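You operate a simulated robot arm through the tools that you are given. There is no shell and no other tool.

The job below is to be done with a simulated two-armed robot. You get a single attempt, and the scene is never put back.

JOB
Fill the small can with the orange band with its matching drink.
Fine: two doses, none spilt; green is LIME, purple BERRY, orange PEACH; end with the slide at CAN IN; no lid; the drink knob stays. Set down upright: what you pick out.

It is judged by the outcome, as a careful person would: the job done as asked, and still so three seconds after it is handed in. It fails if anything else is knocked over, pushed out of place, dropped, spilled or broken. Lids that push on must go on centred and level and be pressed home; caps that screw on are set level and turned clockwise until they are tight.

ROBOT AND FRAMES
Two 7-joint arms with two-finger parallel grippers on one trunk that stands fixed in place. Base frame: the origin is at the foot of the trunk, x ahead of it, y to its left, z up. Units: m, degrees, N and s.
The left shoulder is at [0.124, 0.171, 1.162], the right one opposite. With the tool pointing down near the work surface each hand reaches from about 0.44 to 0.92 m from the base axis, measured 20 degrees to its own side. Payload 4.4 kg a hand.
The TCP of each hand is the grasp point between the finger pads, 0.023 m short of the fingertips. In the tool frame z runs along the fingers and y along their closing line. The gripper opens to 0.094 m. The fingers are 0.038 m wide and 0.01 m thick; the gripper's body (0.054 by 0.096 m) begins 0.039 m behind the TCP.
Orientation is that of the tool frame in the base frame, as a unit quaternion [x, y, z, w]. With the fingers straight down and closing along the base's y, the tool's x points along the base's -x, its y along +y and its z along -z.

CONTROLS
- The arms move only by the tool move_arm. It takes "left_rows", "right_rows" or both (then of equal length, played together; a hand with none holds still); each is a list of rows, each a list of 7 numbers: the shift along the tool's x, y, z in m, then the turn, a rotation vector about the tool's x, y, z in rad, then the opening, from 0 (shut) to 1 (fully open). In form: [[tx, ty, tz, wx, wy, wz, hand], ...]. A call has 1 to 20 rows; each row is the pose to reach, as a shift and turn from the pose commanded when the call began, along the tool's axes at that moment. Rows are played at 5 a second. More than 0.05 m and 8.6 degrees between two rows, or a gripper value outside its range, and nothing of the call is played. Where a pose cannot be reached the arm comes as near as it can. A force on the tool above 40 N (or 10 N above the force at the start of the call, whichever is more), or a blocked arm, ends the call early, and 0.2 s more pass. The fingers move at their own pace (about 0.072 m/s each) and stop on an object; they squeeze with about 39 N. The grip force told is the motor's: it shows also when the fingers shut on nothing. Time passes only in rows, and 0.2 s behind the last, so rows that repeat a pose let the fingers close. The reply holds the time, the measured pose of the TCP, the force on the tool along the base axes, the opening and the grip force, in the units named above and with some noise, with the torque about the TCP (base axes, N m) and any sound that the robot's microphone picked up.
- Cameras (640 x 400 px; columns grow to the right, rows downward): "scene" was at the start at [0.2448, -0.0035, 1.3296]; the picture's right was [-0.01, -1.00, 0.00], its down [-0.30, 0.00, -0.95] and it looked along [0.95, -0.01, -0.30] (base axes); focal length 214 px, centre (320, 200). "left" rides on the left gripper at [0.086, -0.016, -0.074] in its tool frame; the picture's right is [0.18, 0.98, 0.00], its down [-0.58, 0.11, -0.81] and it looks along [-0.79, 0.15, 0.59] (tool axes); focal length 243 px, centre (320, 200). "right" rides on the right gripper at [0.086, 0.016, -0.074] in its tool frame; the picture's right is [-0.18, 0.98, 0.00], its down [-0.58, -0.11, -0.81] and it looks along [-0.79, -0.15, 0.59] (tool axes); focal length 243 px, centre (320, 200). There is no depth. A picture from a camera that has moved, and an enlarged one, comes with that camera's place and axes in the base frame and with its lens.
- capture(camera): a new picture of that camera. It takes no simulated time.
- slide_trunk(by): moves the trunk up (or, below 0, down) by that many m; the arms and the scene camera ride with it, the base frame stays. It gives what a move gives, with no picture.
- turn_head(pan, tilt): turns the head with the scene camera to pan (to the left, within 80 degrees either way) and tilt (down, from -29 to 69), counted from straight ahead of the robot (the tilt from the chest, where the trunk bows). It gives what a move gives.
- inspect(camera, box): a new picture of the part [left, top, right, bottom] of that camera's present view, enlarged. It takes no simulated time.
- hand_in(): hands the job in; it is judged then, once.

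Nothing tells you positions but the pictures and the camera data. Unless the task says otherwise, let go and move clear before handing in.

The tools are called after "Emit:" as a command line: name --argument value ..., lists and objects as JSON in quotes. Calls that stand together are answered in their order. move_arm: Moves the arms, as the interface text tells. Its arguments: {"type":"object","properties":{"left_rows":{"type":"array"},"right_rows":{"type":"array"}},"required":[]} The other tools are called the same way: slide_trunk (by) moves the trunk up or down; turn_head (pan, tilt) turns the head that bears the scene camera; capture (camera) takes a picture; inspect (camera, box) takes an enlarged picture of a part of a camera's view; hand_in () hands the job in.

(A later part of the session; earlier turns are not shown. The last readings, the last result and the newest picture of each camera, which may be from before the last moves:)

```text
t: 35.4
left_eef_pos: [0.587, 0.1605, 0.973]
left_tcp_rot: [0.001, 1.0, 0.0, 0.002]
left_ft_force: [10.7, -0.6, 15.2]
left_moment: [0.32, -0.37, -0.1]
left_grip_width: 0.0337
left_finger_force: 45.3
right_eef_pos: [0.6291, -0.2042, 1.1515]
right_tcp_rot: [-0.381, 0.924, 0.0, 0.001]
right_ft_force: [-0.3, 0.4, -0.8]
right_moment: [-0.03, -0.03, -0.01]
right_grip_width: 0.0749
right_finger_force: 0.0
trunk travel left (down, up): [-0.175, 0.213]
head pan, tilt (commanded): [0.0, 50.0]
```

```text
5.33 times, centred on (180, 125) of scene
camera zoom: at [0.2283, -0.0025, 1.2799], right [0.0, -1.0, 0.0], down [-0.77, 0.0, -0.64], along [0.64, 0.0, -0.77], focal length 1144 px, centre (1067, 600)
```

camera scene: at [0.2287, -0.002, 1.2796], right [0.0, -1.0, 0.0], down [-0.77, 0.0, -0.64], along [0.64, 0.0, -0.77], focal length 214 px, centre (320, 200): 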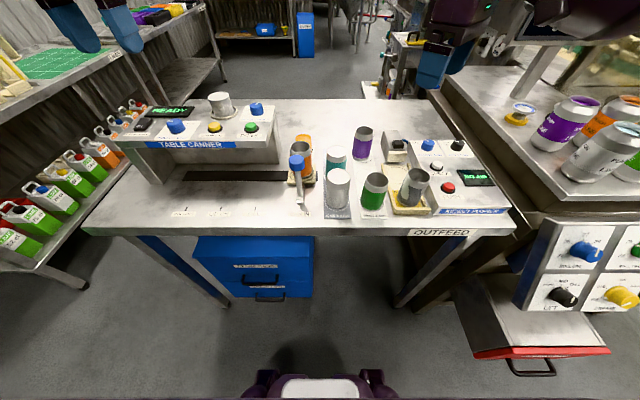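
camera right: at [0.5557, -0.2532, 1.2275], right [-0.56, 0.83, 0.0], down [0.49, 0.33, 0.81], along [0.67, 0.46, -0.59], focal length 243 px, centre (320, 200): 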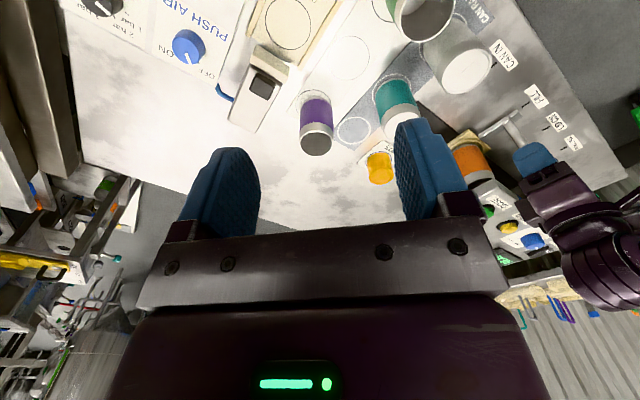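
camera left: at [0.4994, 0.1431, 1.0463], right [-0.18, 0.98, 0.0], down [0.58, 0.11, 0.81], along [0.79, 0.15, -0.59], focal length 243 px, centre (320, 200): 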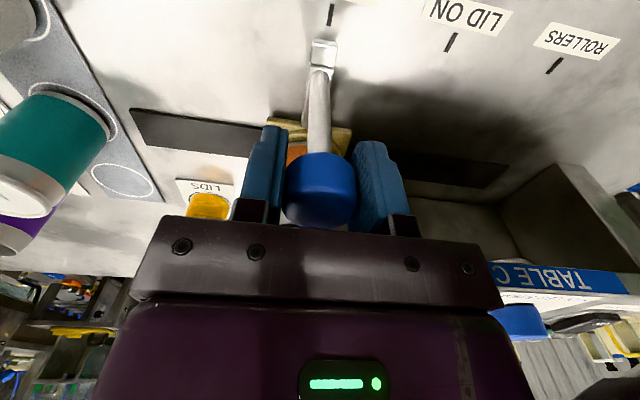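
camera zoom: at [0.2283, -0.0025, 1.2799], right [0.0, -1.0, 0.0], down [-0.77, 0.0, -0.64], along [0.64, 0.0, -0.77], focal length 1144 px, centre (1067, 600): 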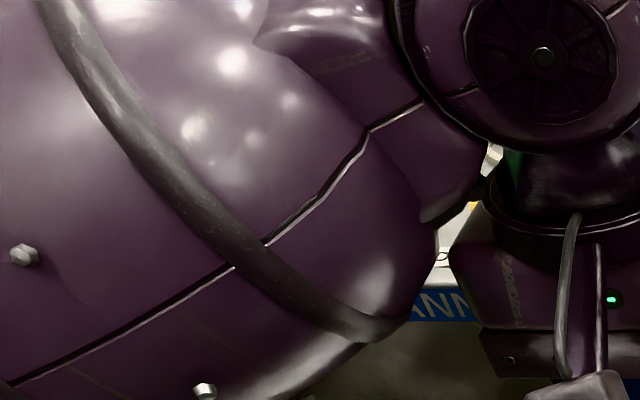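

There is an unexpected upward and forward force (15 N) on the left hand. I'll look for a contact between the hand and the canner before going on.

Emit:
inspect --camera "right" --box '[470, 120, 560, 260]'

Emit:
capture --camera "scene"

Emit:
inspect --camera "scene" --box '[220, 90, 310, 180]'

Emit:
capture --camera "left"

```text
2.86 times, centred on (515, 190) of right
camera zoom: at [0.556, -0.2534, 1.2274], right [-0.56, 0.83, 0.0], down [0.49, 0.33, 0.81], along [0.67, 0.46, -0.59], focal length 693 px, centre (-237, 229)
```

zoom: 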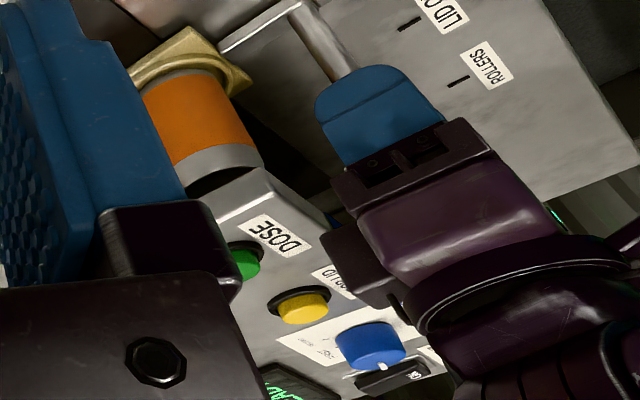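

```text
taken
camera scene: at [0.2283, -0.0025, 1.2799], right [0.0, -1.0, 0.0], down [-0.77, 0.0, -0.64], along [0.64, 0.0, -0.77], focal length 214 px, centre (320, 200)
```

scene: 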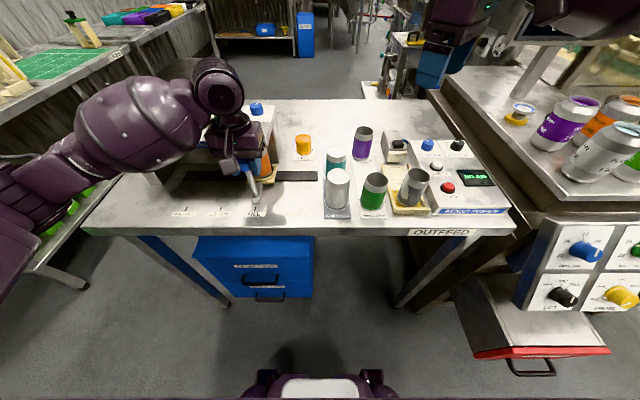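

```text
4.44 times, centred on (265, 135) of scene
camera zoom: at [0.2283, -0.0025, 1.2799], right [0.0, -1.0, 0.0], down [-0.77, 0.0, -0.64], along [0.64, 0.0, -0.77], focal length 953 px, centre (564, 489)
```

zoom: 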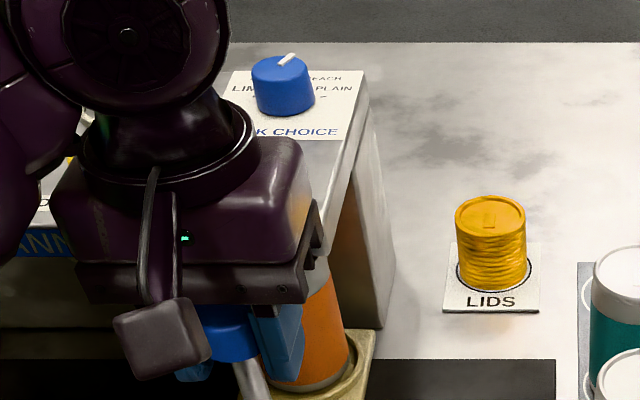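

```text
taken
camera left: at [0.4994, 0.1445, 1.0463], right [-0.18, 0.98, 0.0], down [0.58, 0.11, 0.81], along [0.79, 0.15, -0.59], focal length 243 px, centre (320, 200)
```

left: 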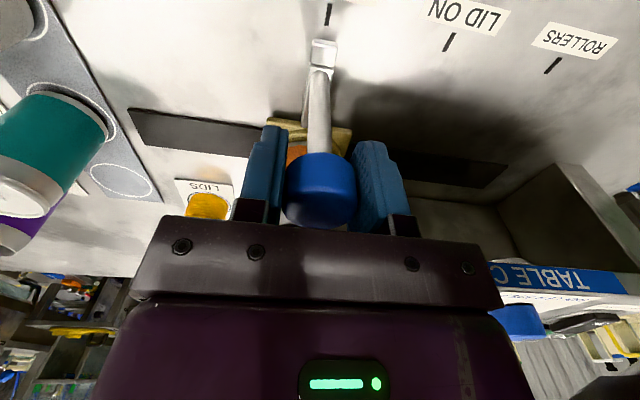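

I see no contact with the panel; the force looks like strain from holding the rigid lever a millimetre off line. The lever is lined up with FILL within 0.5 mm, so I'll let go and check that the slide stays.

Emit:
move_arm --left_rows '[[0, 0, 0, 0, 0, 0, 0.4], [0, 0, 0, 0, 0, 0, 0.55], [0, 0, 0, 0, 0, 0, 0.7], [0, 0, 0, 0, 0, 0, 0.7]]'

Emit:
inspect --camera "left" --box '[230, 0, 430, 240]'

```text
t: 36.4
left_eef_pos: [0.5857, 0.1608, 0.9713]
left_tcp_rot: [0.001, 1.0, 0.0, 0.0]
left_ft_force: [-0.4, 0.1, 0.0]
left_moment: [0.0, 0.01, -0.02]
left_grip_width: 0.0657
left_finger_force: 0.1
right_eef_pos: [0.6289, -0.2026, 1.1525]
right_tcp_rot: [-0.382, 0.924, 0.0, 0.0]
right_ft_force: [-0.2, 0.3, 0.2]
right_moment: [-0.05, -0.01, -0.02]
right_grip_width: 0.0752
right_finger_force: 0.1
trunk travel left (down, up): [-0.175, 0.213]
head pan, tilt (commanded): [0.0, 50.0]
```

```text
1.67 times, centred on (330, 120) of left
camera zoom: at [0.4991, 0.1448, 1.0455], right [-0.18, 0.98, 0.0], down [0.58, 0.11, 0.81], along [0.79, 0.15, -0.59], focal length 404 px, centre (303, 333)
```

zoom: 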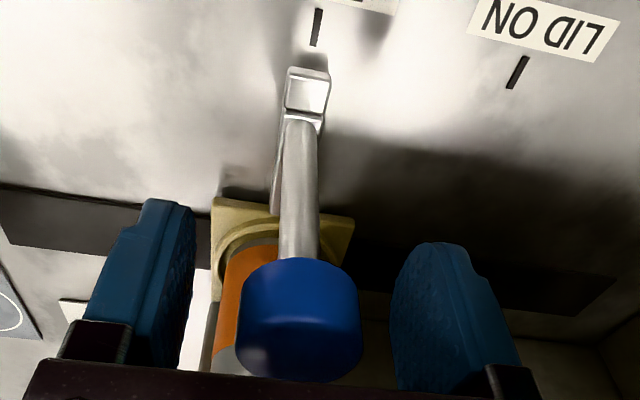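

Let go, the strain is gone and the lever stays at FILL. Now I'll raise the left hand, close the fingers and move above the green DOSE button, near (0.675, 0.157).

Emit:
move_arm --left_rows '[[0, 0, -0.02, 0, 0, 0, 0.7], [0, 0, -0.05, 0, 0, 0, 0.7], [0, 0, -0.09, 0, 0, 0, 0.4], [0, 0, -0.13, 0, 0, 0, 0.1], [-0.02, -0.001, -0.15, 0, 0, 0, 0], [-0.045, -0.002, -0.15, 0, 0, 0, 0], [-0.07, -0.003, -0.15, 0, 0, 0, 0], [-0.085, -0.003, -0.15, 0, 0, 0, 0], [-0.085, -0.003, -0.15, 0, 0, 0, 0]]'

Emit:
capture --camera "left"

Emit:
inspect --camera "scene" --box '[120, 80, 320, 220]'

Emit:
inspect --camera "right" --box '[430, 100, 600, 280]'

```text
t: 38.4
left_eef_pos: [0.6726, 0.1571, 1.1232]
left_tcp_rot: [0.001, 1.0, -0.001, 0.0]
left_ft_force: [0.3, 0.0, 1.0]
left_moment: [-0.02, -0.01, -0.02]
left_grip_width: 0.0
left_finger_force: 39.3
right_eef_pos: [0.6285, -0.2041, 1.153]
right_tcp_rot: [-0.383, 0.924, 0.0, 0.0]
right_ft_force: [-0.2, 0.2, 0.2]
right_moment: [0.0, 0.04, -0.01]
right_grip_width: 0.0753
right_finger_force: 0.1
trunk travel left (down, up): [-0.175, 0.213]
head pan, tilt (commanded): [0.0, 50.0]
```

```text
taken
camera left: at [0.5853, 0.1411, 1.1963], right [-0.18, 0.98, 0.0], down [0.58, 0.11, 0.81], along [0.79, 0.15, -0.59], focal length 243 px, centre (320, 200)
```

left: 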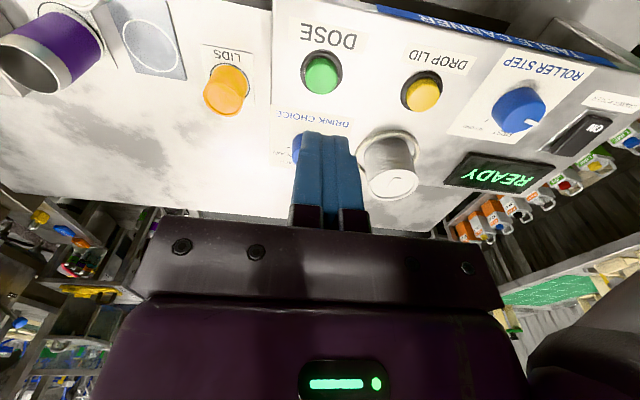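

```text
2.86 times, centred on (220, 150) of scene
camera zoom: at [0.2283, -0.0022, 1.2798], right [0.0, -1.0, 0.0], down [-0.77, 0.0, -0.64], along [0.64, 0.0, -0.77], focal length 613 px, centre (606, 343)
```

zoom: 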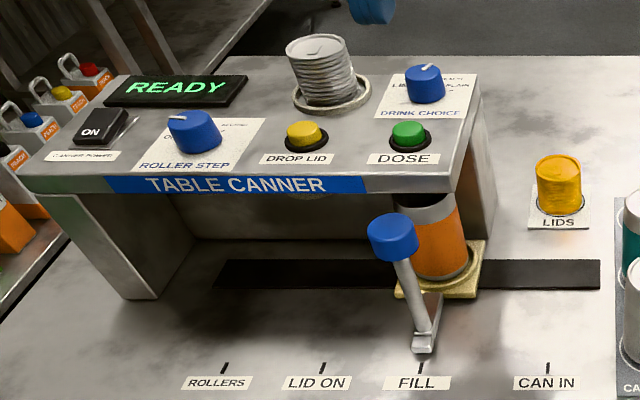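

```text
2.22 times, centred on (515, 190) of right
camera zoom: at [0.5559, -0.253, 1.2273], right [-0.56, 0.83, 0.0], down [0.49, 0.33, 0.81], along [0.67, 0.46, -0.59], focal length 539 px, centre (-113, 222)
```

zoom: 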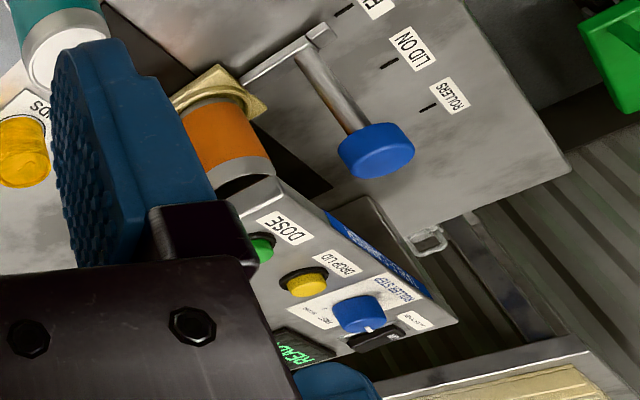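

DOSE is in view and the display says READY. I'll zoom for exact aim.

Emit:
inspect --camera "left" --box '[270, 20, 370, 140]'

```text
3.33 times, centred on (320, 80) of left
camera zoom: at [0.5853, 0.1411, 1.1963], right [-0.18, 0.98, 0.0], down [0.58, 0.11, 0.81], along [0.79, 0.15, -0.59], focal length 809 px, centre (320, 600)
```

zoom: 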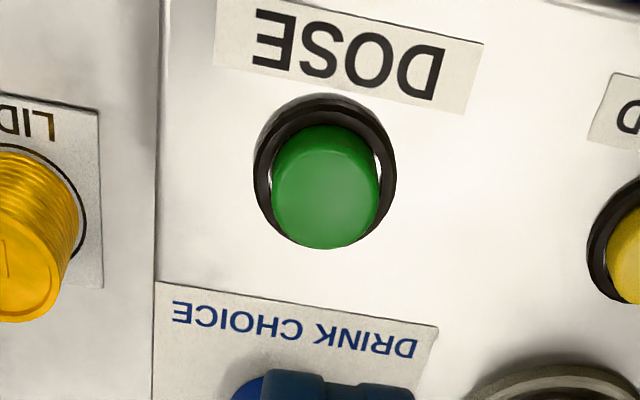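

The DOSE centre is near (0.677, 0.1595), its top at about z 1.015. I'll correct the aim and come down to about 1.5 cm above it.

Emit:
move_arm --left_rows '[[-0.003, 0.0015, 0.02, 0, 0, 0, 0], [-0.0055, 0.0024, 0.045, 0, 0, 0, 0], [-0.0055, 0.0024, 0.068, 0, 0, 0, 0], [-0.0055, 0.0024, 0.068, 0, 0, 0, 0]]'

Emit:
capture --camera "left"

Emit:
inspect --camera "scene" --box '[200, 80, 300, 160]'

Emit:
inspect --camera "right" --box '[430, 100, 600, 280]'

```text
t: 39.4
left_eef_pos: [0.6787, 0.16, 1.0557]
left_tcp_rot: [0.0, 1.0, 0.0, 0.001]
left_ft_force: [-0.1, -0.7, 0.3]
left_moment: [0.01, 0.01, 0.0]
left_grip_width: 0.0
left_finger_force: 39.3
right_eef_pos: [0.6284, -0.2046, 1.1517]
right_tcp_rot: [-0.383, 0.924, 0.0, -0.001]
right_ft_force: [-0.7, 0.6, 0.4]
right_moment: [-0.05, -0.01, -0.01]
right_grip_width: 0.0753
right_finger_force: 0.0
trunk travel left (down, up): [-0.175, 0.213]
head pan, tilt (commanded): [0.0, 50.0]
```

```text
taken
camera left: at [0.5913, 0.1432, 1.1286], right [-0.18, 0.98, 0.0], down [0.58, 0.11, 0.81], along [0.79, 0.15, -0.59], focal length 243 px, centre (320, 200)
```

left: 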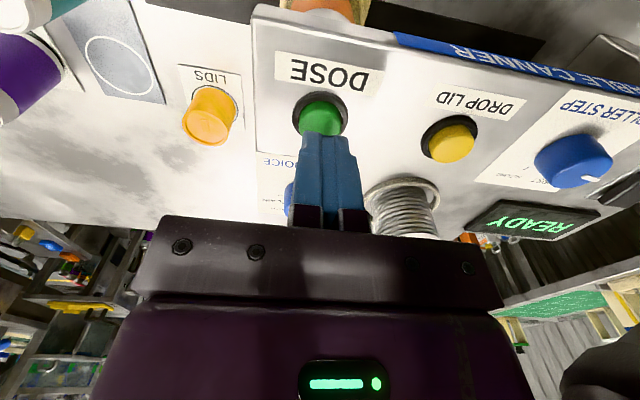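

```text
5.00 times, centred on (250, 120) of scene
camera zoom: at [0.2281, -0.0022, 1.2799], right [0.0, -1.0, 0.0], down [-0.77, 0.0, -0.64], along [0.64, 0.0, -0.77], focal length 1072 px, centre (670, 600)
```

zoom: 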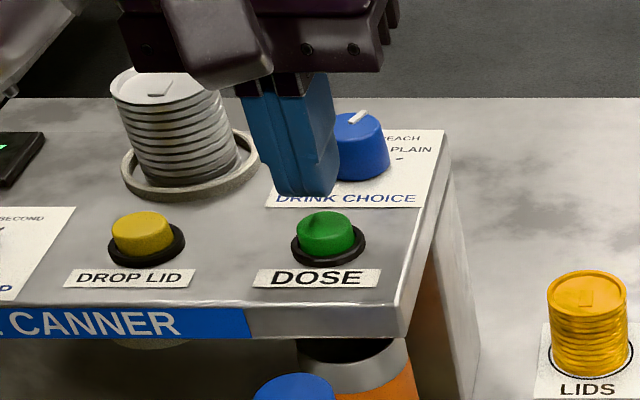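

```text
2.22 times, centred on (515, 190) of right
camera zoom: at [0.5557, -0.253, 1.2275], right [-0.56, 0.83, 0.0], down [0.49, 0.33, 0.81], along [0.67, 0.46, -0.59], focal length 539 px, centre (-113, 222)
```

zoom: 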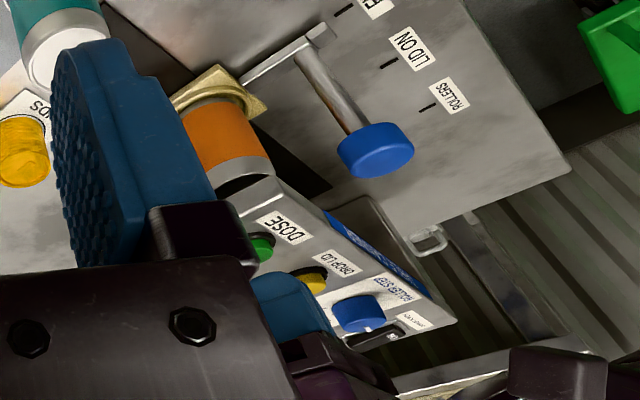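

Aimed over DOSE. I'll lower in small steps until I feel the button.

Emit:
move_arm --left_rows '[[0, 0, 0.004, 0, 0, 0, 0], [0, 0, 0.008, 0, 0, 0, 0], [0, 0, 0.011, 0, 0, 0, 0], [0, 0, 0.011, 0, 0, 0, 0]]'

Emit:
inspect --camera "scene" --box '[200, 80, 300, 160]'

```text
t: 40.4
left_eef_pos: [0.6786, 0.1616, 1.0427]
left_tcp_rot: [0.001, 1.0, 0.0, 0.0]
left_ft_force: [0.2, 0.7, 0.3]
left_moment: [0.01, 0.01, 0.0]
left_grip_width: 0.0
left_finger_force: 38.6
right_eef_pos: [0.6283, -0.2029, 1.152]
right_tcp_rot: [-0.383, 0.924, 0.001, 0.001]
right_ft_force: [0.2, 0.5, 0.2]
right_moment: [0.01, 0.04, 0.01]
right_grip_width: 0.0754
right_finger_force: 0.0
trunk travel left (down, up): [-0.175, 0.213]
head pan, tilt (commanded): [0.0, 50.0]
```

```text
5.00 times, centred on (250, 120) of scene
camera zoom: at [0.2284, -0.0022, 1.2797], right [0.0, -1.0, 0.0], down [-0.77, 0.0, -0.64], along [0.64, 0.0, -0.77], focal length 1072 px, centre (670, 600)
```

zoom: 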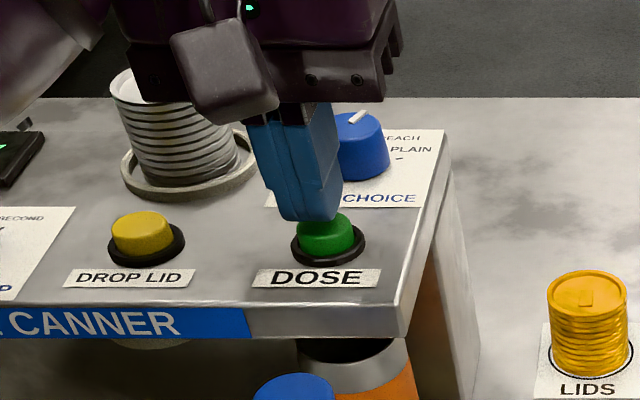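

The fingertips are right over the button. I'll press further in 2 mm steps, watching force and sound.

Emit:
move_arm --left_rows '[[0, 0, 0.002, 0, 0, 0, 0], [0, 0, 0.004, 0, 0, 0, 0], [0, 0, 0.006, 0, 0, 0, 0]]'

Emit:
inspect --camera "scene" --box '[120, 80, 320, 220]'

```text
t: 41.2
left_eef_pos: [0.6788, 0.1611, 1.0372]
left_tcp_rot: [0.001, 1.0, -0.001, 0.0]
left_ft_force: [0.0, 0.0, 0.5]
left_moment: [0.02, -0.01, 0.02]
left_grip_width: 0.0
left_finger_force: 38.9
right_eef_pos: [0.6279, -0.2028, 1.1514]
right_tcp_rot: [-0.383, 0.924, 0.0, 0.001]
right_ft_force: [0.4, 0.5, -0.4]
right_moment: [0.01, 0.01, 0.01]
right_grip_width: 0.0754
right_finger_force: 0.0
trunk travel left (down, up): [-0.175, 0.213]
head pan, tilt (commanded): [0.0, 50.0]
```

```text
2.86 times, centred on (220, 150) of scene
camera zoom: at [0.2285, -0.0022, 1.2797], right [0.0, -1.0, 0.0], down [-0.77, 0.0, -0.64], along [0.64, 0.0, -0.77], focal length 613 px, centre (606, 343)
```

zoom: 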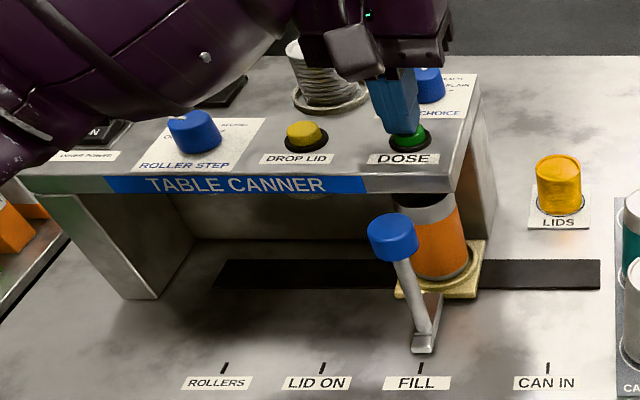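

Still no contact. Pressing on, 2 mm at a time.

Emit:
move_arm --left_rows '[[0, 0, 0.002, 0, 0, 0, 0], [0, 0, 0.004, 0, 0, 0, 0], [0, 0, 0.006, 0, 0, 0, 0]]'

Emit:
inspect --camera "scene" --box '[200, 80, 300, 160]'

Emit:
capture --camera "left"

```text
t: 42.0
left_eef_pos: [0.6772, 0.1607, 1.0333]
left_tcp_rot: [0.001, 1.0, 0.0, 0.001]
left_ft_force: [-1.5, 1.6, 7.7]
left_moment: [0.01, 0.06, -0.03]
left_grip_width: 0.0001
left_finger_force: 38.9
right_eef_pos: [0.6286, -0.2039, 1.1543]
right_tcp_rot: [-0.382, 0.924, -0.001, 0.001]
right_ft_force: [-0.1, -0.2, 0.9]
right_moment: [0.02, -0.01, 0.0]
right_grip_width: 0.0754
right_finger_force: 0.1
trunk travel left (down, up): [-0.175, 0.213]
head pan, tilt (commanded): [0.0, 50.0]
heard: click
```

```text
5.00 times, centred on (250, 120) of scene
camera zoom: at [0.2276, -0.0021, 1.2801], right [0.0, -1.0, 0.0], down [-0.77, 0.0, -0.64], along [0.64, 0.0, -0.77], focal length 1072 px, centre (670, 600)
```

zoom: 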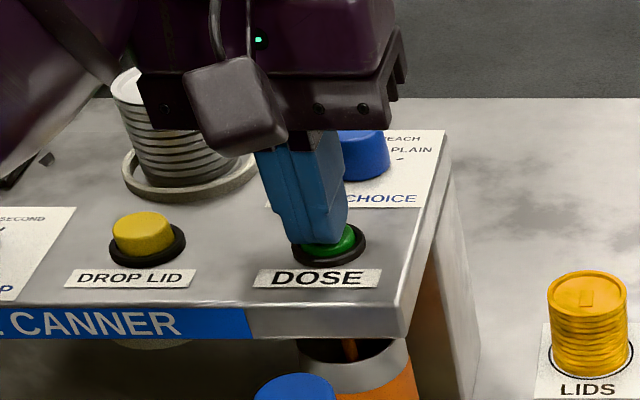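

```text
taken
camera left: at [0.5898, 0.1444, 1.1065], right [-0.18, 0.98, 0.0], down [0.58, 0.11, 0.81], along [0.79, 0.15, -0.59], focal length 243 px, centre (320, 200)
```

left: 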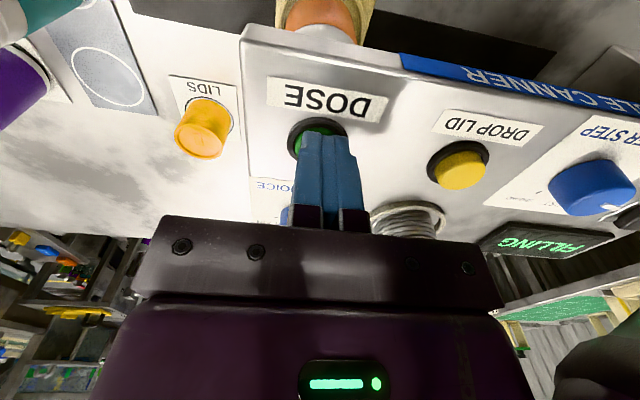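

Click: the first dose is pouring, an orange stream into the can, and the display says FILLING. I'll raise the fingers off the button and wait until it is ready again.

Emit:
move_arm --left_rows '[[0, 0, -0.005, 0, 0, 0, 0], [0, 0, -0.012, 0, 0, 0, 0], [0, 0, -0.015, 0, 0, 0, 0], [0, 0, -0.015, 0, 0, 0, 0], [0, 0, -0.015, 0, 0, 0, 0], [0, 0, -0.015, 0, 0, 0, 0], [0, 0, -0.015, 0, 0, 0, 0], [0, 0, -0.015, 0, 0, 0, 0], [0, 0, -0.015, 0, 0, 0, 0], [0, 0, -0.015, 0, 0, 0, 0]]'

Emit:
capture --camera "left"

Emit:
inspect --camera "scene" --box '[200, 80, 300, 200]'

```text
t: 44.2
left_eef_pos: [0.6774, 0.1603, 1.0464]
left_tcp_rot: [0.0, 1.0, 0.0, 0.0]
left_ft_force: [0.5, 0.1, -0.2]
left_moment: [0.03, -0.03, 0.02]
left_grip_width: 0.0
left_finger_force: 39.2
right_eef_pos: [0.6282, -0.2034, 1.1522]
right_tcp_rot: [-0.382, 0.924, 0.0, 0.0]
right_ft_force: [-1.0, -0.1, 0.5]
right_moment: [0.02, 0.01, 0.0]
right_grip_width: 0.0752
right_finger_force: 0.0
trunk travel left (down, up): [-0.175, 0.213]
head pan, tilt (commanded): [0.0, 50.0]
```

```text
taken
camera left: at [0.5903, 0.1442, 1.12], right [-0.18, 0.98, 0.0], down [0.58, 0.11, 0.81], along [0.79, 0.15, -0.59], focal length 243 px, centre (320, 200)
```

left: 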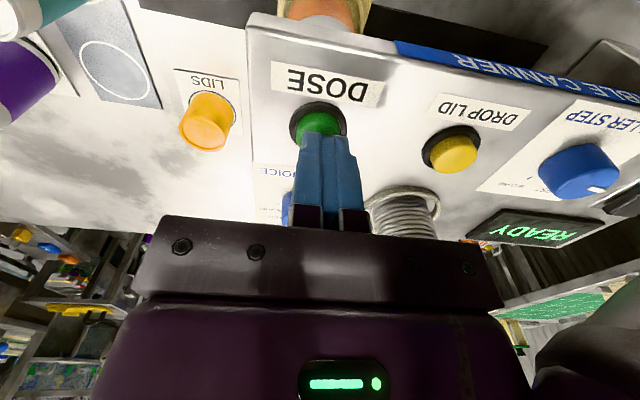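

```text
3.33 times, centred on (250, 140) of scene
camera zoom: at [0.2285, -0.0021, 1.2797], right [0.0, -1.0, 0.0], down [-0.77, 0.0, -0.64], along [0.64, 0.0, -0.77], focal length 715 px, centre (553, 400)
```

zoom: 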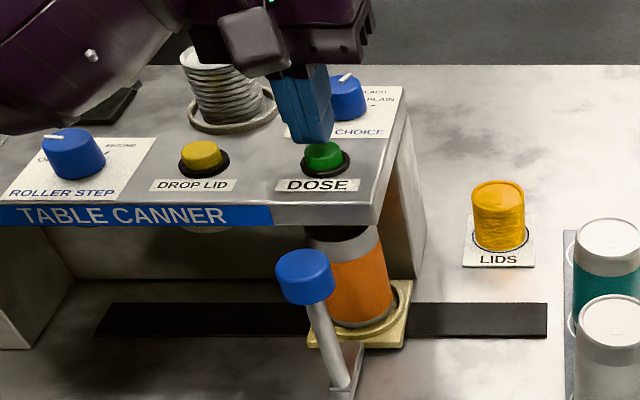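

The display reads READY again, so the first dose is done. I'll press DOSE the second time, same depth, then lift and wait.

Emit:
move_arm --left_rows '[[0, 0, 0.006, 0, 0, 0, 0], [0, 0, 0.011, 0, 0, 0, 0], [0, 0, 0.013, 0, 0, 0, 0], [0, 0, 0.015, 0, 0, 0, 0]]'

Emit:
capture --camera "left"

Emit:
inspect --camera "scene" --box '[200, 80, 300, 200]'

```text
t: 45.2
left_eef_pos: [0.6781, 0.1617, 1.0338]
left_tcp_rot: [0.0, 1.0, 0.001, 0.002]
left_ft_force: [3.2, 2.9, 8.1]
left_moment: [0.04, -0.03, 0.02]
left_grip_width: 0.0
left_finger_force: 39.4
right_eef_pos: [0.6283, -0.2041, 1.1536]
right_tcp_rot: [-0.383, 0.924, 0.0, 0.001]
right_ft_force: [0.0, -0.6, -0.8]
right_moment: [0.0, 0.02, 0.02]
right_grip_width: 0.0754
right_finger_force: 0.1
trunk travel left (down, up): [-0.175, 0.213]
head pan, tilt (commanded): [0.0, 50.0]
heard: click
```

```text
taken
camera left: at [0.5895, 0.1442, 1.1066], right [-0.18, 0.98, 0.0], down [0.58, 0.11, 0.81], along [0.79, 0.15, -0.59], focal length 243 px, centre (320, 200)
```

left: 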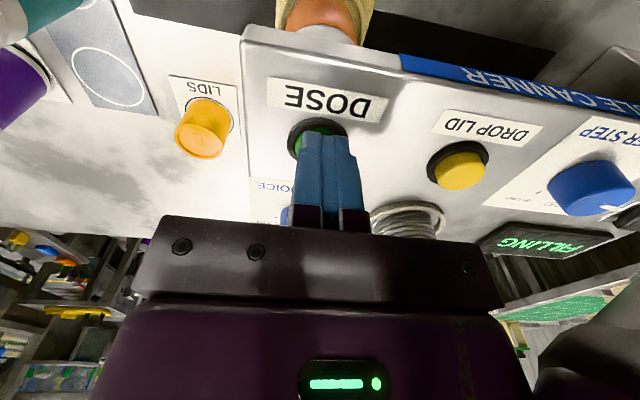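

```text
3.33 times, centred on (250, 140) of scene
camera zoom: at [0.2279, -0.002, 1.28], right [0.0, -1.0, 0.0], down [-0.77, 0.0, -0.64], along [0.64, 0.0, -0.77], focal length 715 px, centre (553, 400)
```

zoom: 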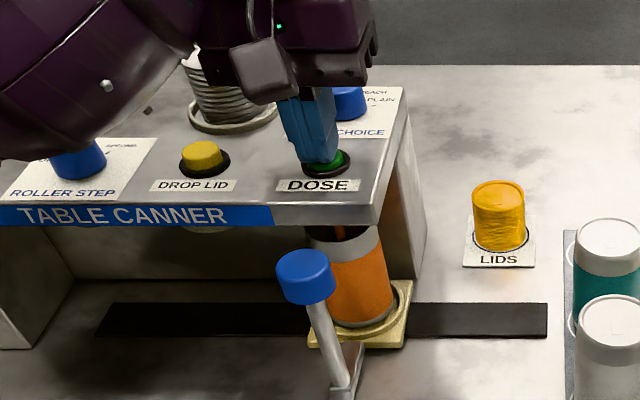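

The second dose is pouring (click, FILLING). I'll lift straight off the button and rise clear while it finishes.

Emit:
move_arm --left_rows '[[0, 0, -0.006, 0, 0, 0, 0], [0, 0, -0.015, 0, 0, 0, 0], [0, 0, -0.03, 0, 0, 0, 0], [0, 0, -0.05, 0, 0, 0, 0], [0, 0, -0.07, 0, 0, 0, 0], [0, 0, -0.09, 0, 0, 0, 0], [0, 0, -0.09, 0, 0, 0, 0], [0, 0, -0.09, 0, 0, 0, 0], [0, 0, -0.09, 0, 0, 0, 0], [0, 0, -0.09, 0, 0, 0, 0], [0, 0, -0.09, 0, 0, 0, 0], [0, 0, -0.09, 0, 0, 0, 0]]'

Emit:
capture --camera "left"

Emit:
inspect --camera "scene" --box '[120, 80, 320, 220]'

```text
t: 47.8
left_eef_pos: [0.6789, 0.1602, 1.1215]
left_tcp_rot: [0.001, 1.0, -0.001, -0.001]
left_ft_force: [0.1, 0.7, 0.5]
left_moment: [-0.01, 0.01, 0.02]
left_grip_width: 0.0001
left_finger_force: 38.4
right_eef_pos: [0.6291, -0.2039, 1.1531]
right_tcp_rot: [-0.383, 0.924, 0.0, 0.0]
right_ft_force: [-0.4, 0.8, -1.1]
right_moment: [0.02, 0.0, 0.02]
right_grip_width: 0.0754
right_finger_force: 0.1
trunk travel left (down, up): [-0.175, 0.213]
head pan, tilt (commanded): [0.0, 50.0]
```

```text
taken
camera left: at [0.5906, 0.1439, 1.1946], right [-0.18, 0.98, 0.0], down [0.58, 0.11, 0.81], along [0.79, 0.15, -0.59], focal length 243 px, centre (320, 200)
```

left: 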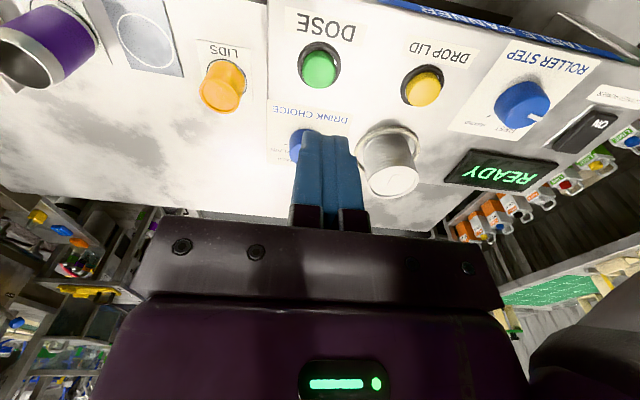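

```text
2.86 times, centred on (220, 150) of scene
camera zoom: at [0.2285, -0.0021, 1.2797], right [0.0, -1.0, 0.0], down [-0.77, 0.0, -0.64], along [0.64, 0.0, -0.77], focal length 613 px, centre (606, 343)
```

zoom: 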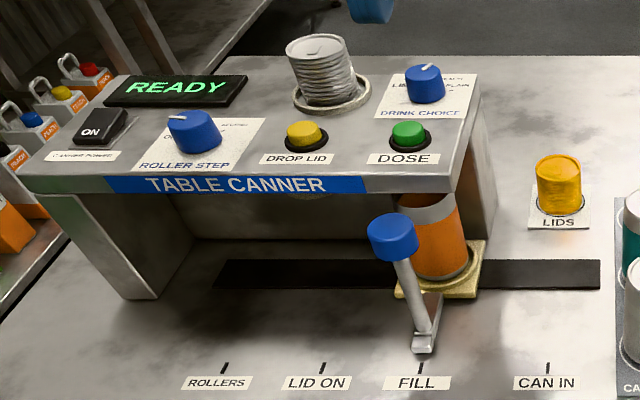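

READY, both doses are in. I'll bring the left hand back over the lever knob, with the fingers opened again.

Emit:
move_arm --left_rows '[[0.025, 0, 0, 0, 0, 0, 0.2], [0.05, 0, 0, 0, 0, 0, 0.5], [0.075, 0, 0, 0, 0, 0, 0.7], [0.0915, 0.0005, 0, 0, 0, 0, 0.7], [0.0915, 0.0005, 0.03, 0, 0, 0, 0.7], [0.0915, 0.0005, 0.03, 0, 0, 0, 0.7]]'

Emit:
inspect --camera "left" --box '[220, 0, 420, 200]'

Emit:
inspect --camera "right" --box '[430, 90, 600, 260]'

```text
t: 49.2
left_eef_pos: [0.5867, 0.1602, 1.0913]
left_tcp_rot: [0.001, 1.0, 0.0, 0.0]
left_ft_force: [-0.7, -0.7, -0.5]
left_moment: [0.02, -0.04, 0.0]
left_grip_width: 0.0659
left_finger_force: 0.1
right_eef_pos: [0.6287, -0.2027, 1.1527]
right_tcp_rot: [-0.383, 0.924, 0.0, 0.0]
right_ft_force: [-0.7, -0.3, 0.5]
right_moment: [0.01, -0.01, 0.0]
right_grip_width: 0.0749
right_finger_force: 0.1
trunk travel left (down, up): [-0.175, 0.213]
head pan, tilt (commanded): [0.0, 50.0]
```

```text
2.00 times, centred on (320, 100) of left
camera zoom: at [0.4982, 0.1445, 1.1642], right [-0.18, 0.98, 0.0], down [0.58, 0.11, 0.81], along [0.79, 0.15, -0.59], focal length 485 px, centre (320, 400)
```

zoom: 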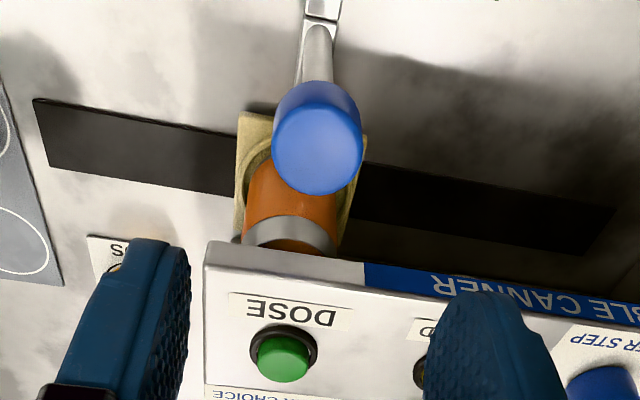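

```text
2.35 times, centred on (515, 175) of right
camera zoom: at [0.5554, -0.253, 1.2277], right [-0.56, 0.83, 0.0], down [0.49, 0.33, 0.81], along [0.67, 0.46, -0.59], focal length 571 px, centre (-139, 259)
```

zoom: 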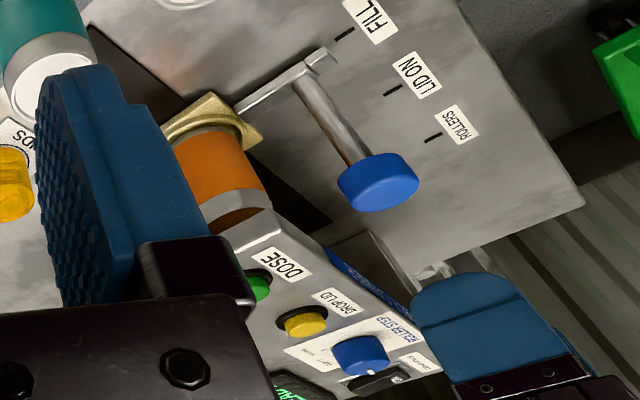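

Aligned over the lever knob. Descending around it.

Emit:
move_arm --left_rows '[[0, -0.0005, 0.03, 0, 0, 0, 0.7], [0, -0.0005, 0.06, 0, 0, 0, 0.7], [0, -0.0005, 0.09, 0, 0, 0, 0.7], [0, -0.0005, 0.108, 0, 0, 0, 0.7], [0, -0.0005, 0.115, 0, 0, 0, 0.7], [0, -0.0005, 0.115, 0, 0, 0, 0.7]]'

Emit:
inspect --camera "left" --box '[230, 0, 430, 240]'

```text
t: 50.6
left_eef_pos: [0.5882, 0.1596, 0.9764]
left_tcp_rot: [0.001, 1.0, 0.0, 0.001]
left_ft_force: [-0.3, -0.1, -0.3]
left_moment: [-0.01, -0.01, -0.03]
left_grip_width: 0.066
left_finger_force: 0.0
right_eef_pos: [0.6294, -0.2037, 1.1525]
right_tcp_rot: [-0.383, 0.924, 0.0, 0.0]
right_ft_force: [0.1, 0.6, -0.9]
right_moment: [-0.01, -0.03, 0.01]
right_grip_width: 0.075
right_finger_force: 0.1
trunk travel left (down, up): [-0.175, 0.213]
head pan, tilt (commanded): [0.0, 50.0]
```

```text
1.67 times, centred on (330, 120) of left
camera zoom: at [0.4993, 0.1429, 1.0505], right [-0.18, 0.98, 0.0], down [0.58, 0.11, 0.81], along [0.79, 0.15, -0.59], focal length 404 px, centre (303, 333)
```

zoom: 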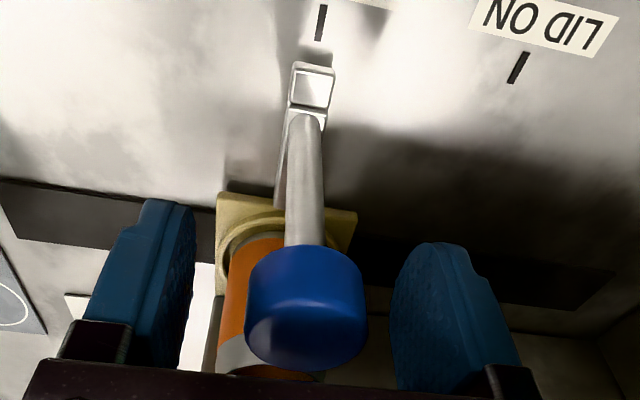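

The knob sits 1 mm left of my axis; I'll shift and close gently, so the filled can is not jolted.

Emit:
move_arm --left_rows '[[0, 0.001, 0, 0, 0, 0, 0.7], [0, 0.001, 0, 0, 0, 0, 0.6], [0, 0.001, 0, 0, 0, 0, 0.5], [0, 0.001, 0, 0, 0, 0, 0.42], [0, 0.001, 0, 0, 0, 0, 0.36], [0, 0.001, 0, 0, 0, 0, 0.28], [0, 0.001, 0, 0, 0, 0, 0.25], [0, 0.001, 0, 0, 0, 0, 0.25]]'

Emit:
inspect --camera "scene" --box '[230, 120, 330, 220]'

```text
t: 52.4
left_eef_pos: [0.5869, 0.1598, 0.9762]
left_tcp_rot: [0.001, 1.0, 0.0, 0.0]
left_ft_force: [-0.6, -0.4, -0.7]
left_moment: [0.41, -0.07, -0.01]
left_grip_width: 0.0334
left_finger_force: 44.9
right_eef_pos: [0.6293, -0.2036, 1.1529]
right_tcp_rot: [-0.382, 0.924, 0.0, 0.0]
right_ft_force: [0.7, 0.4, 0.5]
right_moment: [0.02, -0.03, 0.0]
right_grip_width: 0.0755
right_finger_force: 0.1
trunk travel left (down, up): [-0.175, 0.213]
head pan, tilt (commanded): [0.0, 50.0]
```

```text
4.00 times, centred on (280, 170) of scene
camera zoom: at [0.2285, -0.0022, 1.2797], right [0.0, -1.0, 0.0], down [-0.77, 0.0, -0.64], along [0.64, 0.0, -0.77], focal length 858 px, centre (480, 320)
```

zoom: 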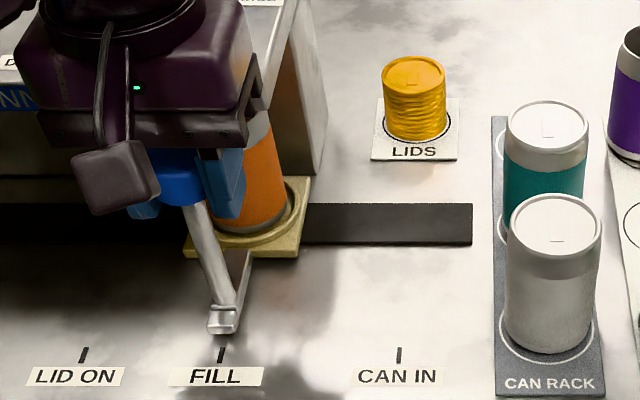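

The lever is gripped without strain. I'll slide it back to CAN IN very smoothly over 4 seconds, so nothing slops over.

Emit:
move_arm --left_rows '[[0, -0.0001, 0, 0, 0, 0, 0.25], [0, -0.0009, 0, 0, 0, 0, 0.25], [0, -0.0029, 0, 0, 0, 0, 0.25], [0, -0.0064, 0, 0, 0, 0, 0.25], [0, -0.0114, 0, 0, 0, 0, 0.25], [0, -0.0178, 0, 0, 0, 0, 0.25], [0, -0.0257, 0, 0, 0, 0, 0.25], [0, -0.0347, 0, 0, 0, 0, 0.25], [0, -0.0446, 0, 0, 0, 0, 0.25], [0, -0.0547, 0, 0, 0, 0, 0.25], [0, -0.0649, 0, 0, 0, 0, 0.25], [0, -0.0747, 0, 0, 0, 0, 0.25], [0, -0.0837, 0, 0, 0, 0, 0.25], [0, -0.0917, 0, 0, 0, 0, 0.25], [0, -0.0982, 0, 0, 0, 0, 0.25], [0, -0.1031, 0, 0, 0, 0, 0.25], [0, -0.1066, 0, 0, 0, 0, 0.25], [0, -0.1086, 0, 0, 0, 0, 0.25], [0, -0.1094, 0, 0, 0, 0, 0.25], [0, -0.1095, 0, 0, 0, 0, 0.25]]'

Emit:
inspect --camera "left" --box '[290, 0, 360, 70]'

Emit:
inspect --camera "scene" --box '[250, 120, 350, 220]'

```text
t: 56.6
left_eef_pos: [0.586, 0.0503, 0.9763]
left_tcp_rot: [0.001, 1.0, 0.0, 0.0]
left_ft_force: [15.2, -0.9, 11.0]
left_moment: [0.65, -0.41, 0.12]
left_grip_width: 0.0336
left_finger_force: 45.2
right_eef_pos: [0.63, -0.204, 1.1525]
right_tcp_rot: [-0.383, 0.924, 0.0, 0.001]
right_ft_force: [-0.6, -0.2, -0.3]
right_moment: [-0.01, -0.01, -0.01]
right_grip_width: 0.0755
right_finger_force: 0.1
trunk travel left (down, up): [-0.175, 0.213]
head pan, tilt (commanded): [0.0, 50.0]
```

```text
5.71 times, centred on (325, 35) of left
camera zoom: at [0.499, 0.035, 1.0502], right [-0.18, 0.98, 0.0], down [0.58, 0.11, 0.81], along [0.79, 0.15, -0.59], focal length 1386 px, centre (291, 1143)
```

zoom: 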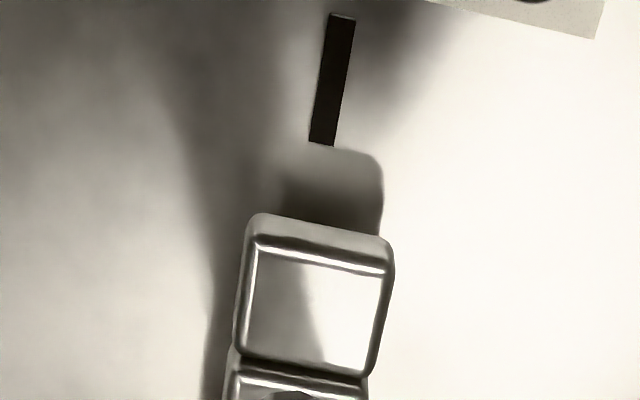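

```text
4.00 times, centred on (300, 170) of scene
camera zoom: at [0.2291, -0.0024, 1.2796], right [0.0, -1.0, 0.0], down [-0.77, 0.0, -0.64], along [0.64, 0.0, -0.77], focal length 858 px, centre (400, 320)
```

zoom: 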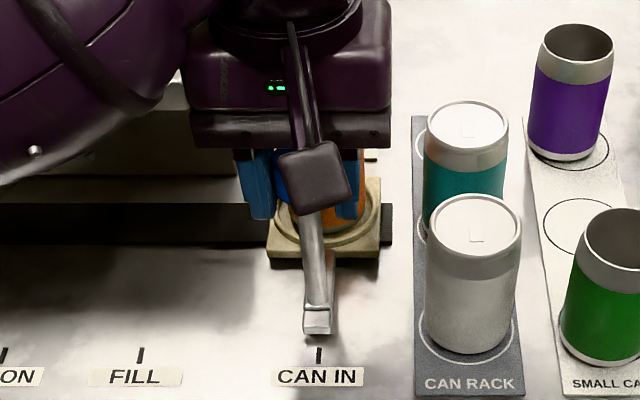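

The slide is back within 1–2 mm of its first place. I'll nudge it 1.5 mm further to the CAN IN mark.

Emit:
move_arm --left_rows '[[0, -0.0005, 0, 0, 0, 0, 0.25], [0, -0.001, 0, 0, 0, 0, 0.25], [0, -0.0015, 0, 0, 0, 0, 0.25], [0, -0.0015, 0, 0, 0, 0, 0.25]]'

Emit:
inspect --camera "left" --box '[290, 0, 360, 70]'

Emit:
inspect --camera "scene" --box '[250, 120, 350, 220]'

```text
t: 57.6
left_eef_pos: [0.5872, 0.0507, 0.9753]
left_tcp_rot: [0.001, 1.0, 0.0, 0.0]
left_ft_force: [5.2, -1.2, 5.1]
left_moment: [0.23, -0.89, -0.06]
left_grip_width: 0.0338
left_finger_force: 45.0
right_eef_pos: [0.6292, -0.2042, 1.1526]
right_tcp_rot: [-0.383, 0.924, -0.001, 0.0]
right_ft_force: [-0.7, 1.0, 0.3]
right_moment: [-0.02, -0.01, 0.04]
right_grip_width: 0.0751
right_finger_force: 0.0
trunk travel left (down, up): [-0.175, 0.213]
head pan, tilt (commanded): [0.0, 50.0]
```

```text
5.71 times, centred on (325, 35) of left
camera zoom: at [0.4991, 0.0342, 1.0503], right [-0.18, 0.98, 0.0], down [0.58, 0.11, 0.81], along [0.79, 0.15, -0.59], focal length 1386 px, centre (291, 1143)
```

zoom: 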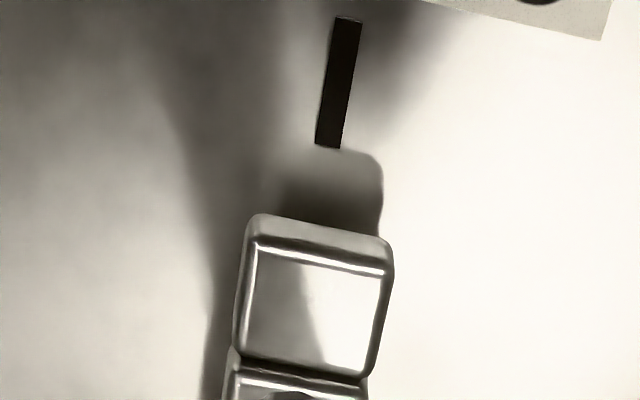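

```text
4.00 times, centred on (300, 170) of scene
camera zoom: at [0.2286, -0.0023, 1.2796], right [0.0, -1.0, 0.0], down [-0.77, 0.0, -0.64], along [0.64, 0.0, -0.77], focal length 858 px, centre (400, 320)
```

zoom: 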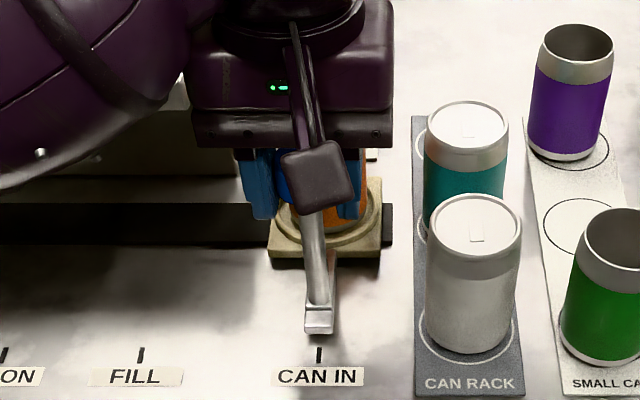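

The lever is aligned with CAN IN. I'll release it slowly and lift the left hand clear.

Emit:
move_arm --left_rows '[[0, 0, 0, 0, 0, 0, 0.35], [0, 0, 0, 0, 0, 0, 0.45], [0, 0, 0, 0, 0, 0, 0.6], [0, 0, 0, 0, 0, 0, 0.7], [0, 0, 0, 0, 0, 0, 0.7], [0, 0, -0.02, 0, 0, 0, 0.7], [0, 0, -0.05, 0, 0, 0, 0.7], [0, 0, -0.09, 0, 0, 0, 0.7], [0, 0, -0.13, 0, 0, 0, 0.7], [0, 0.03, -0.16, 0, 0, 0, 0.7], [0, 0.07, -0.18, 0, 0, 0, 0.7], [0, 0.11, -0.2, 0, 0, 0, 0.7], [0, 0.15, -0.21, 0, 0, 0, 0.7], [0, 0.19, -0.21, 0, 0, 0, 0.7], [0, 0.22, -0.21, 0, 0, 0, 0.7], [0, 0.22, -0.21, 0, 0, 0, 0.7]]'

Emit:
capture --camera "scene"

Emit:
inspect --camera "scene" --box '[250, 120, 350, 220]'

Emit:
inspect --camera "scene" --box '[120, 80, 320, 220]'

Emit:
capture --camera "right"

```text
t: 61.0
left_eef_pos: [0.5861, 0.2696, 1.1877]
left_tcp_rot: [0.0, 1.0, 0.0, 0.0]
left_ft_force: [0.8, 0.8, -0.3]
left_moment: [-0.01, 0.01, -0.02]
left_grip_width: 0.0659
left_finger_force: 0.1
right_eef_pos: [0.6296, -0.204, 1.1514]
right_tcp_rot: [-0.382, 0.924, 0.0, 0.0]
right_ft_force: [0.5, -0.3, 0.4]
right_moment: [0.0, 0.01, 0.0]
right_grip_width: 0.075
right_finger_force: 0.1
trunk travel left (down, up): [-0.175, 0.213]
head pan, tilt (commanded): [0.0, 50.0]
```

```text
taken
camera scene: at [0.2286, -0.0022, 1.2796], right [0.0, -1.0, 0.0], down [-0.77, 0.0, -0.64], along [0.64, 0.0, -0.77], focal length 214 px, centre (320, 200)
```

scene: 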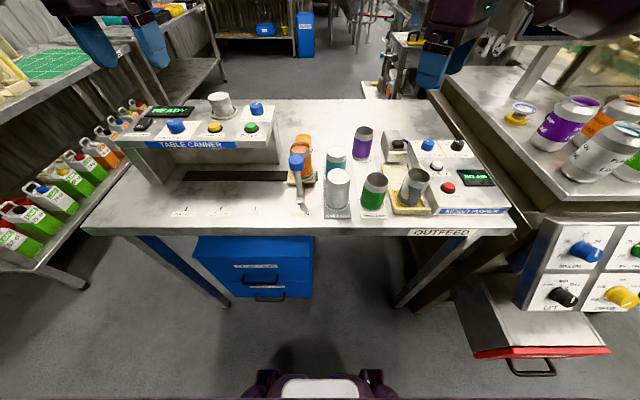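

```text
4.00 times, centred on (300, 170) of scene
camera zoom: at [0.2286, -0.0022, 1.2796], right [0.0, -1.0, 0.0], down [-0.77, 0.0, -0.64], along [0.64, 0.0, -0.77], focal length 858 px, centre (400, 320)
```

zoom: 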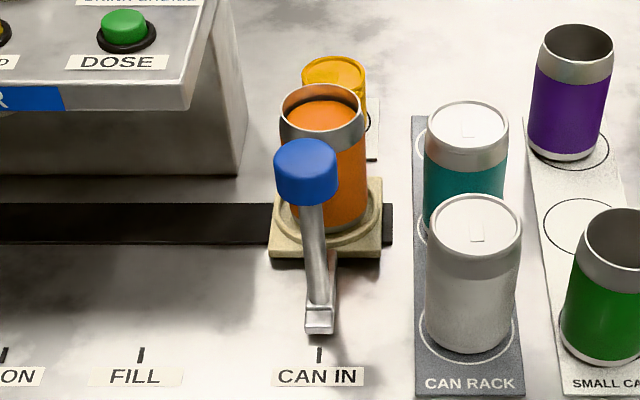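

```text
2.86 times, centred on (220, 150) of scene
camera zoom: at [0.2286, -0.0022, 1.2796], right [0.0, -1.0, 0.0], down [-0.77, 0.0, -0.64], along [0.64, 0.0, -0.77], focal length 613 px, centre (606, 343)
```

zoom: 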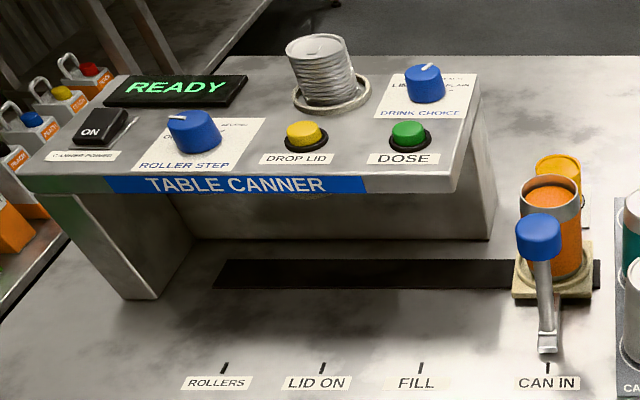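

```text
taken
camera right: at [0.5563, -0.253, 1.2269], right [-0.56, 0.83, 0.0], down [0.49, 0.33, 0.81], along [0.67, 0.46, -0.59], focal length 243 px, centre (320, 200)
```

right: 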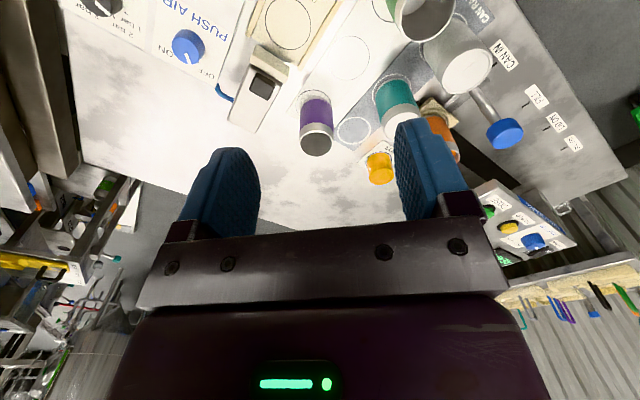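

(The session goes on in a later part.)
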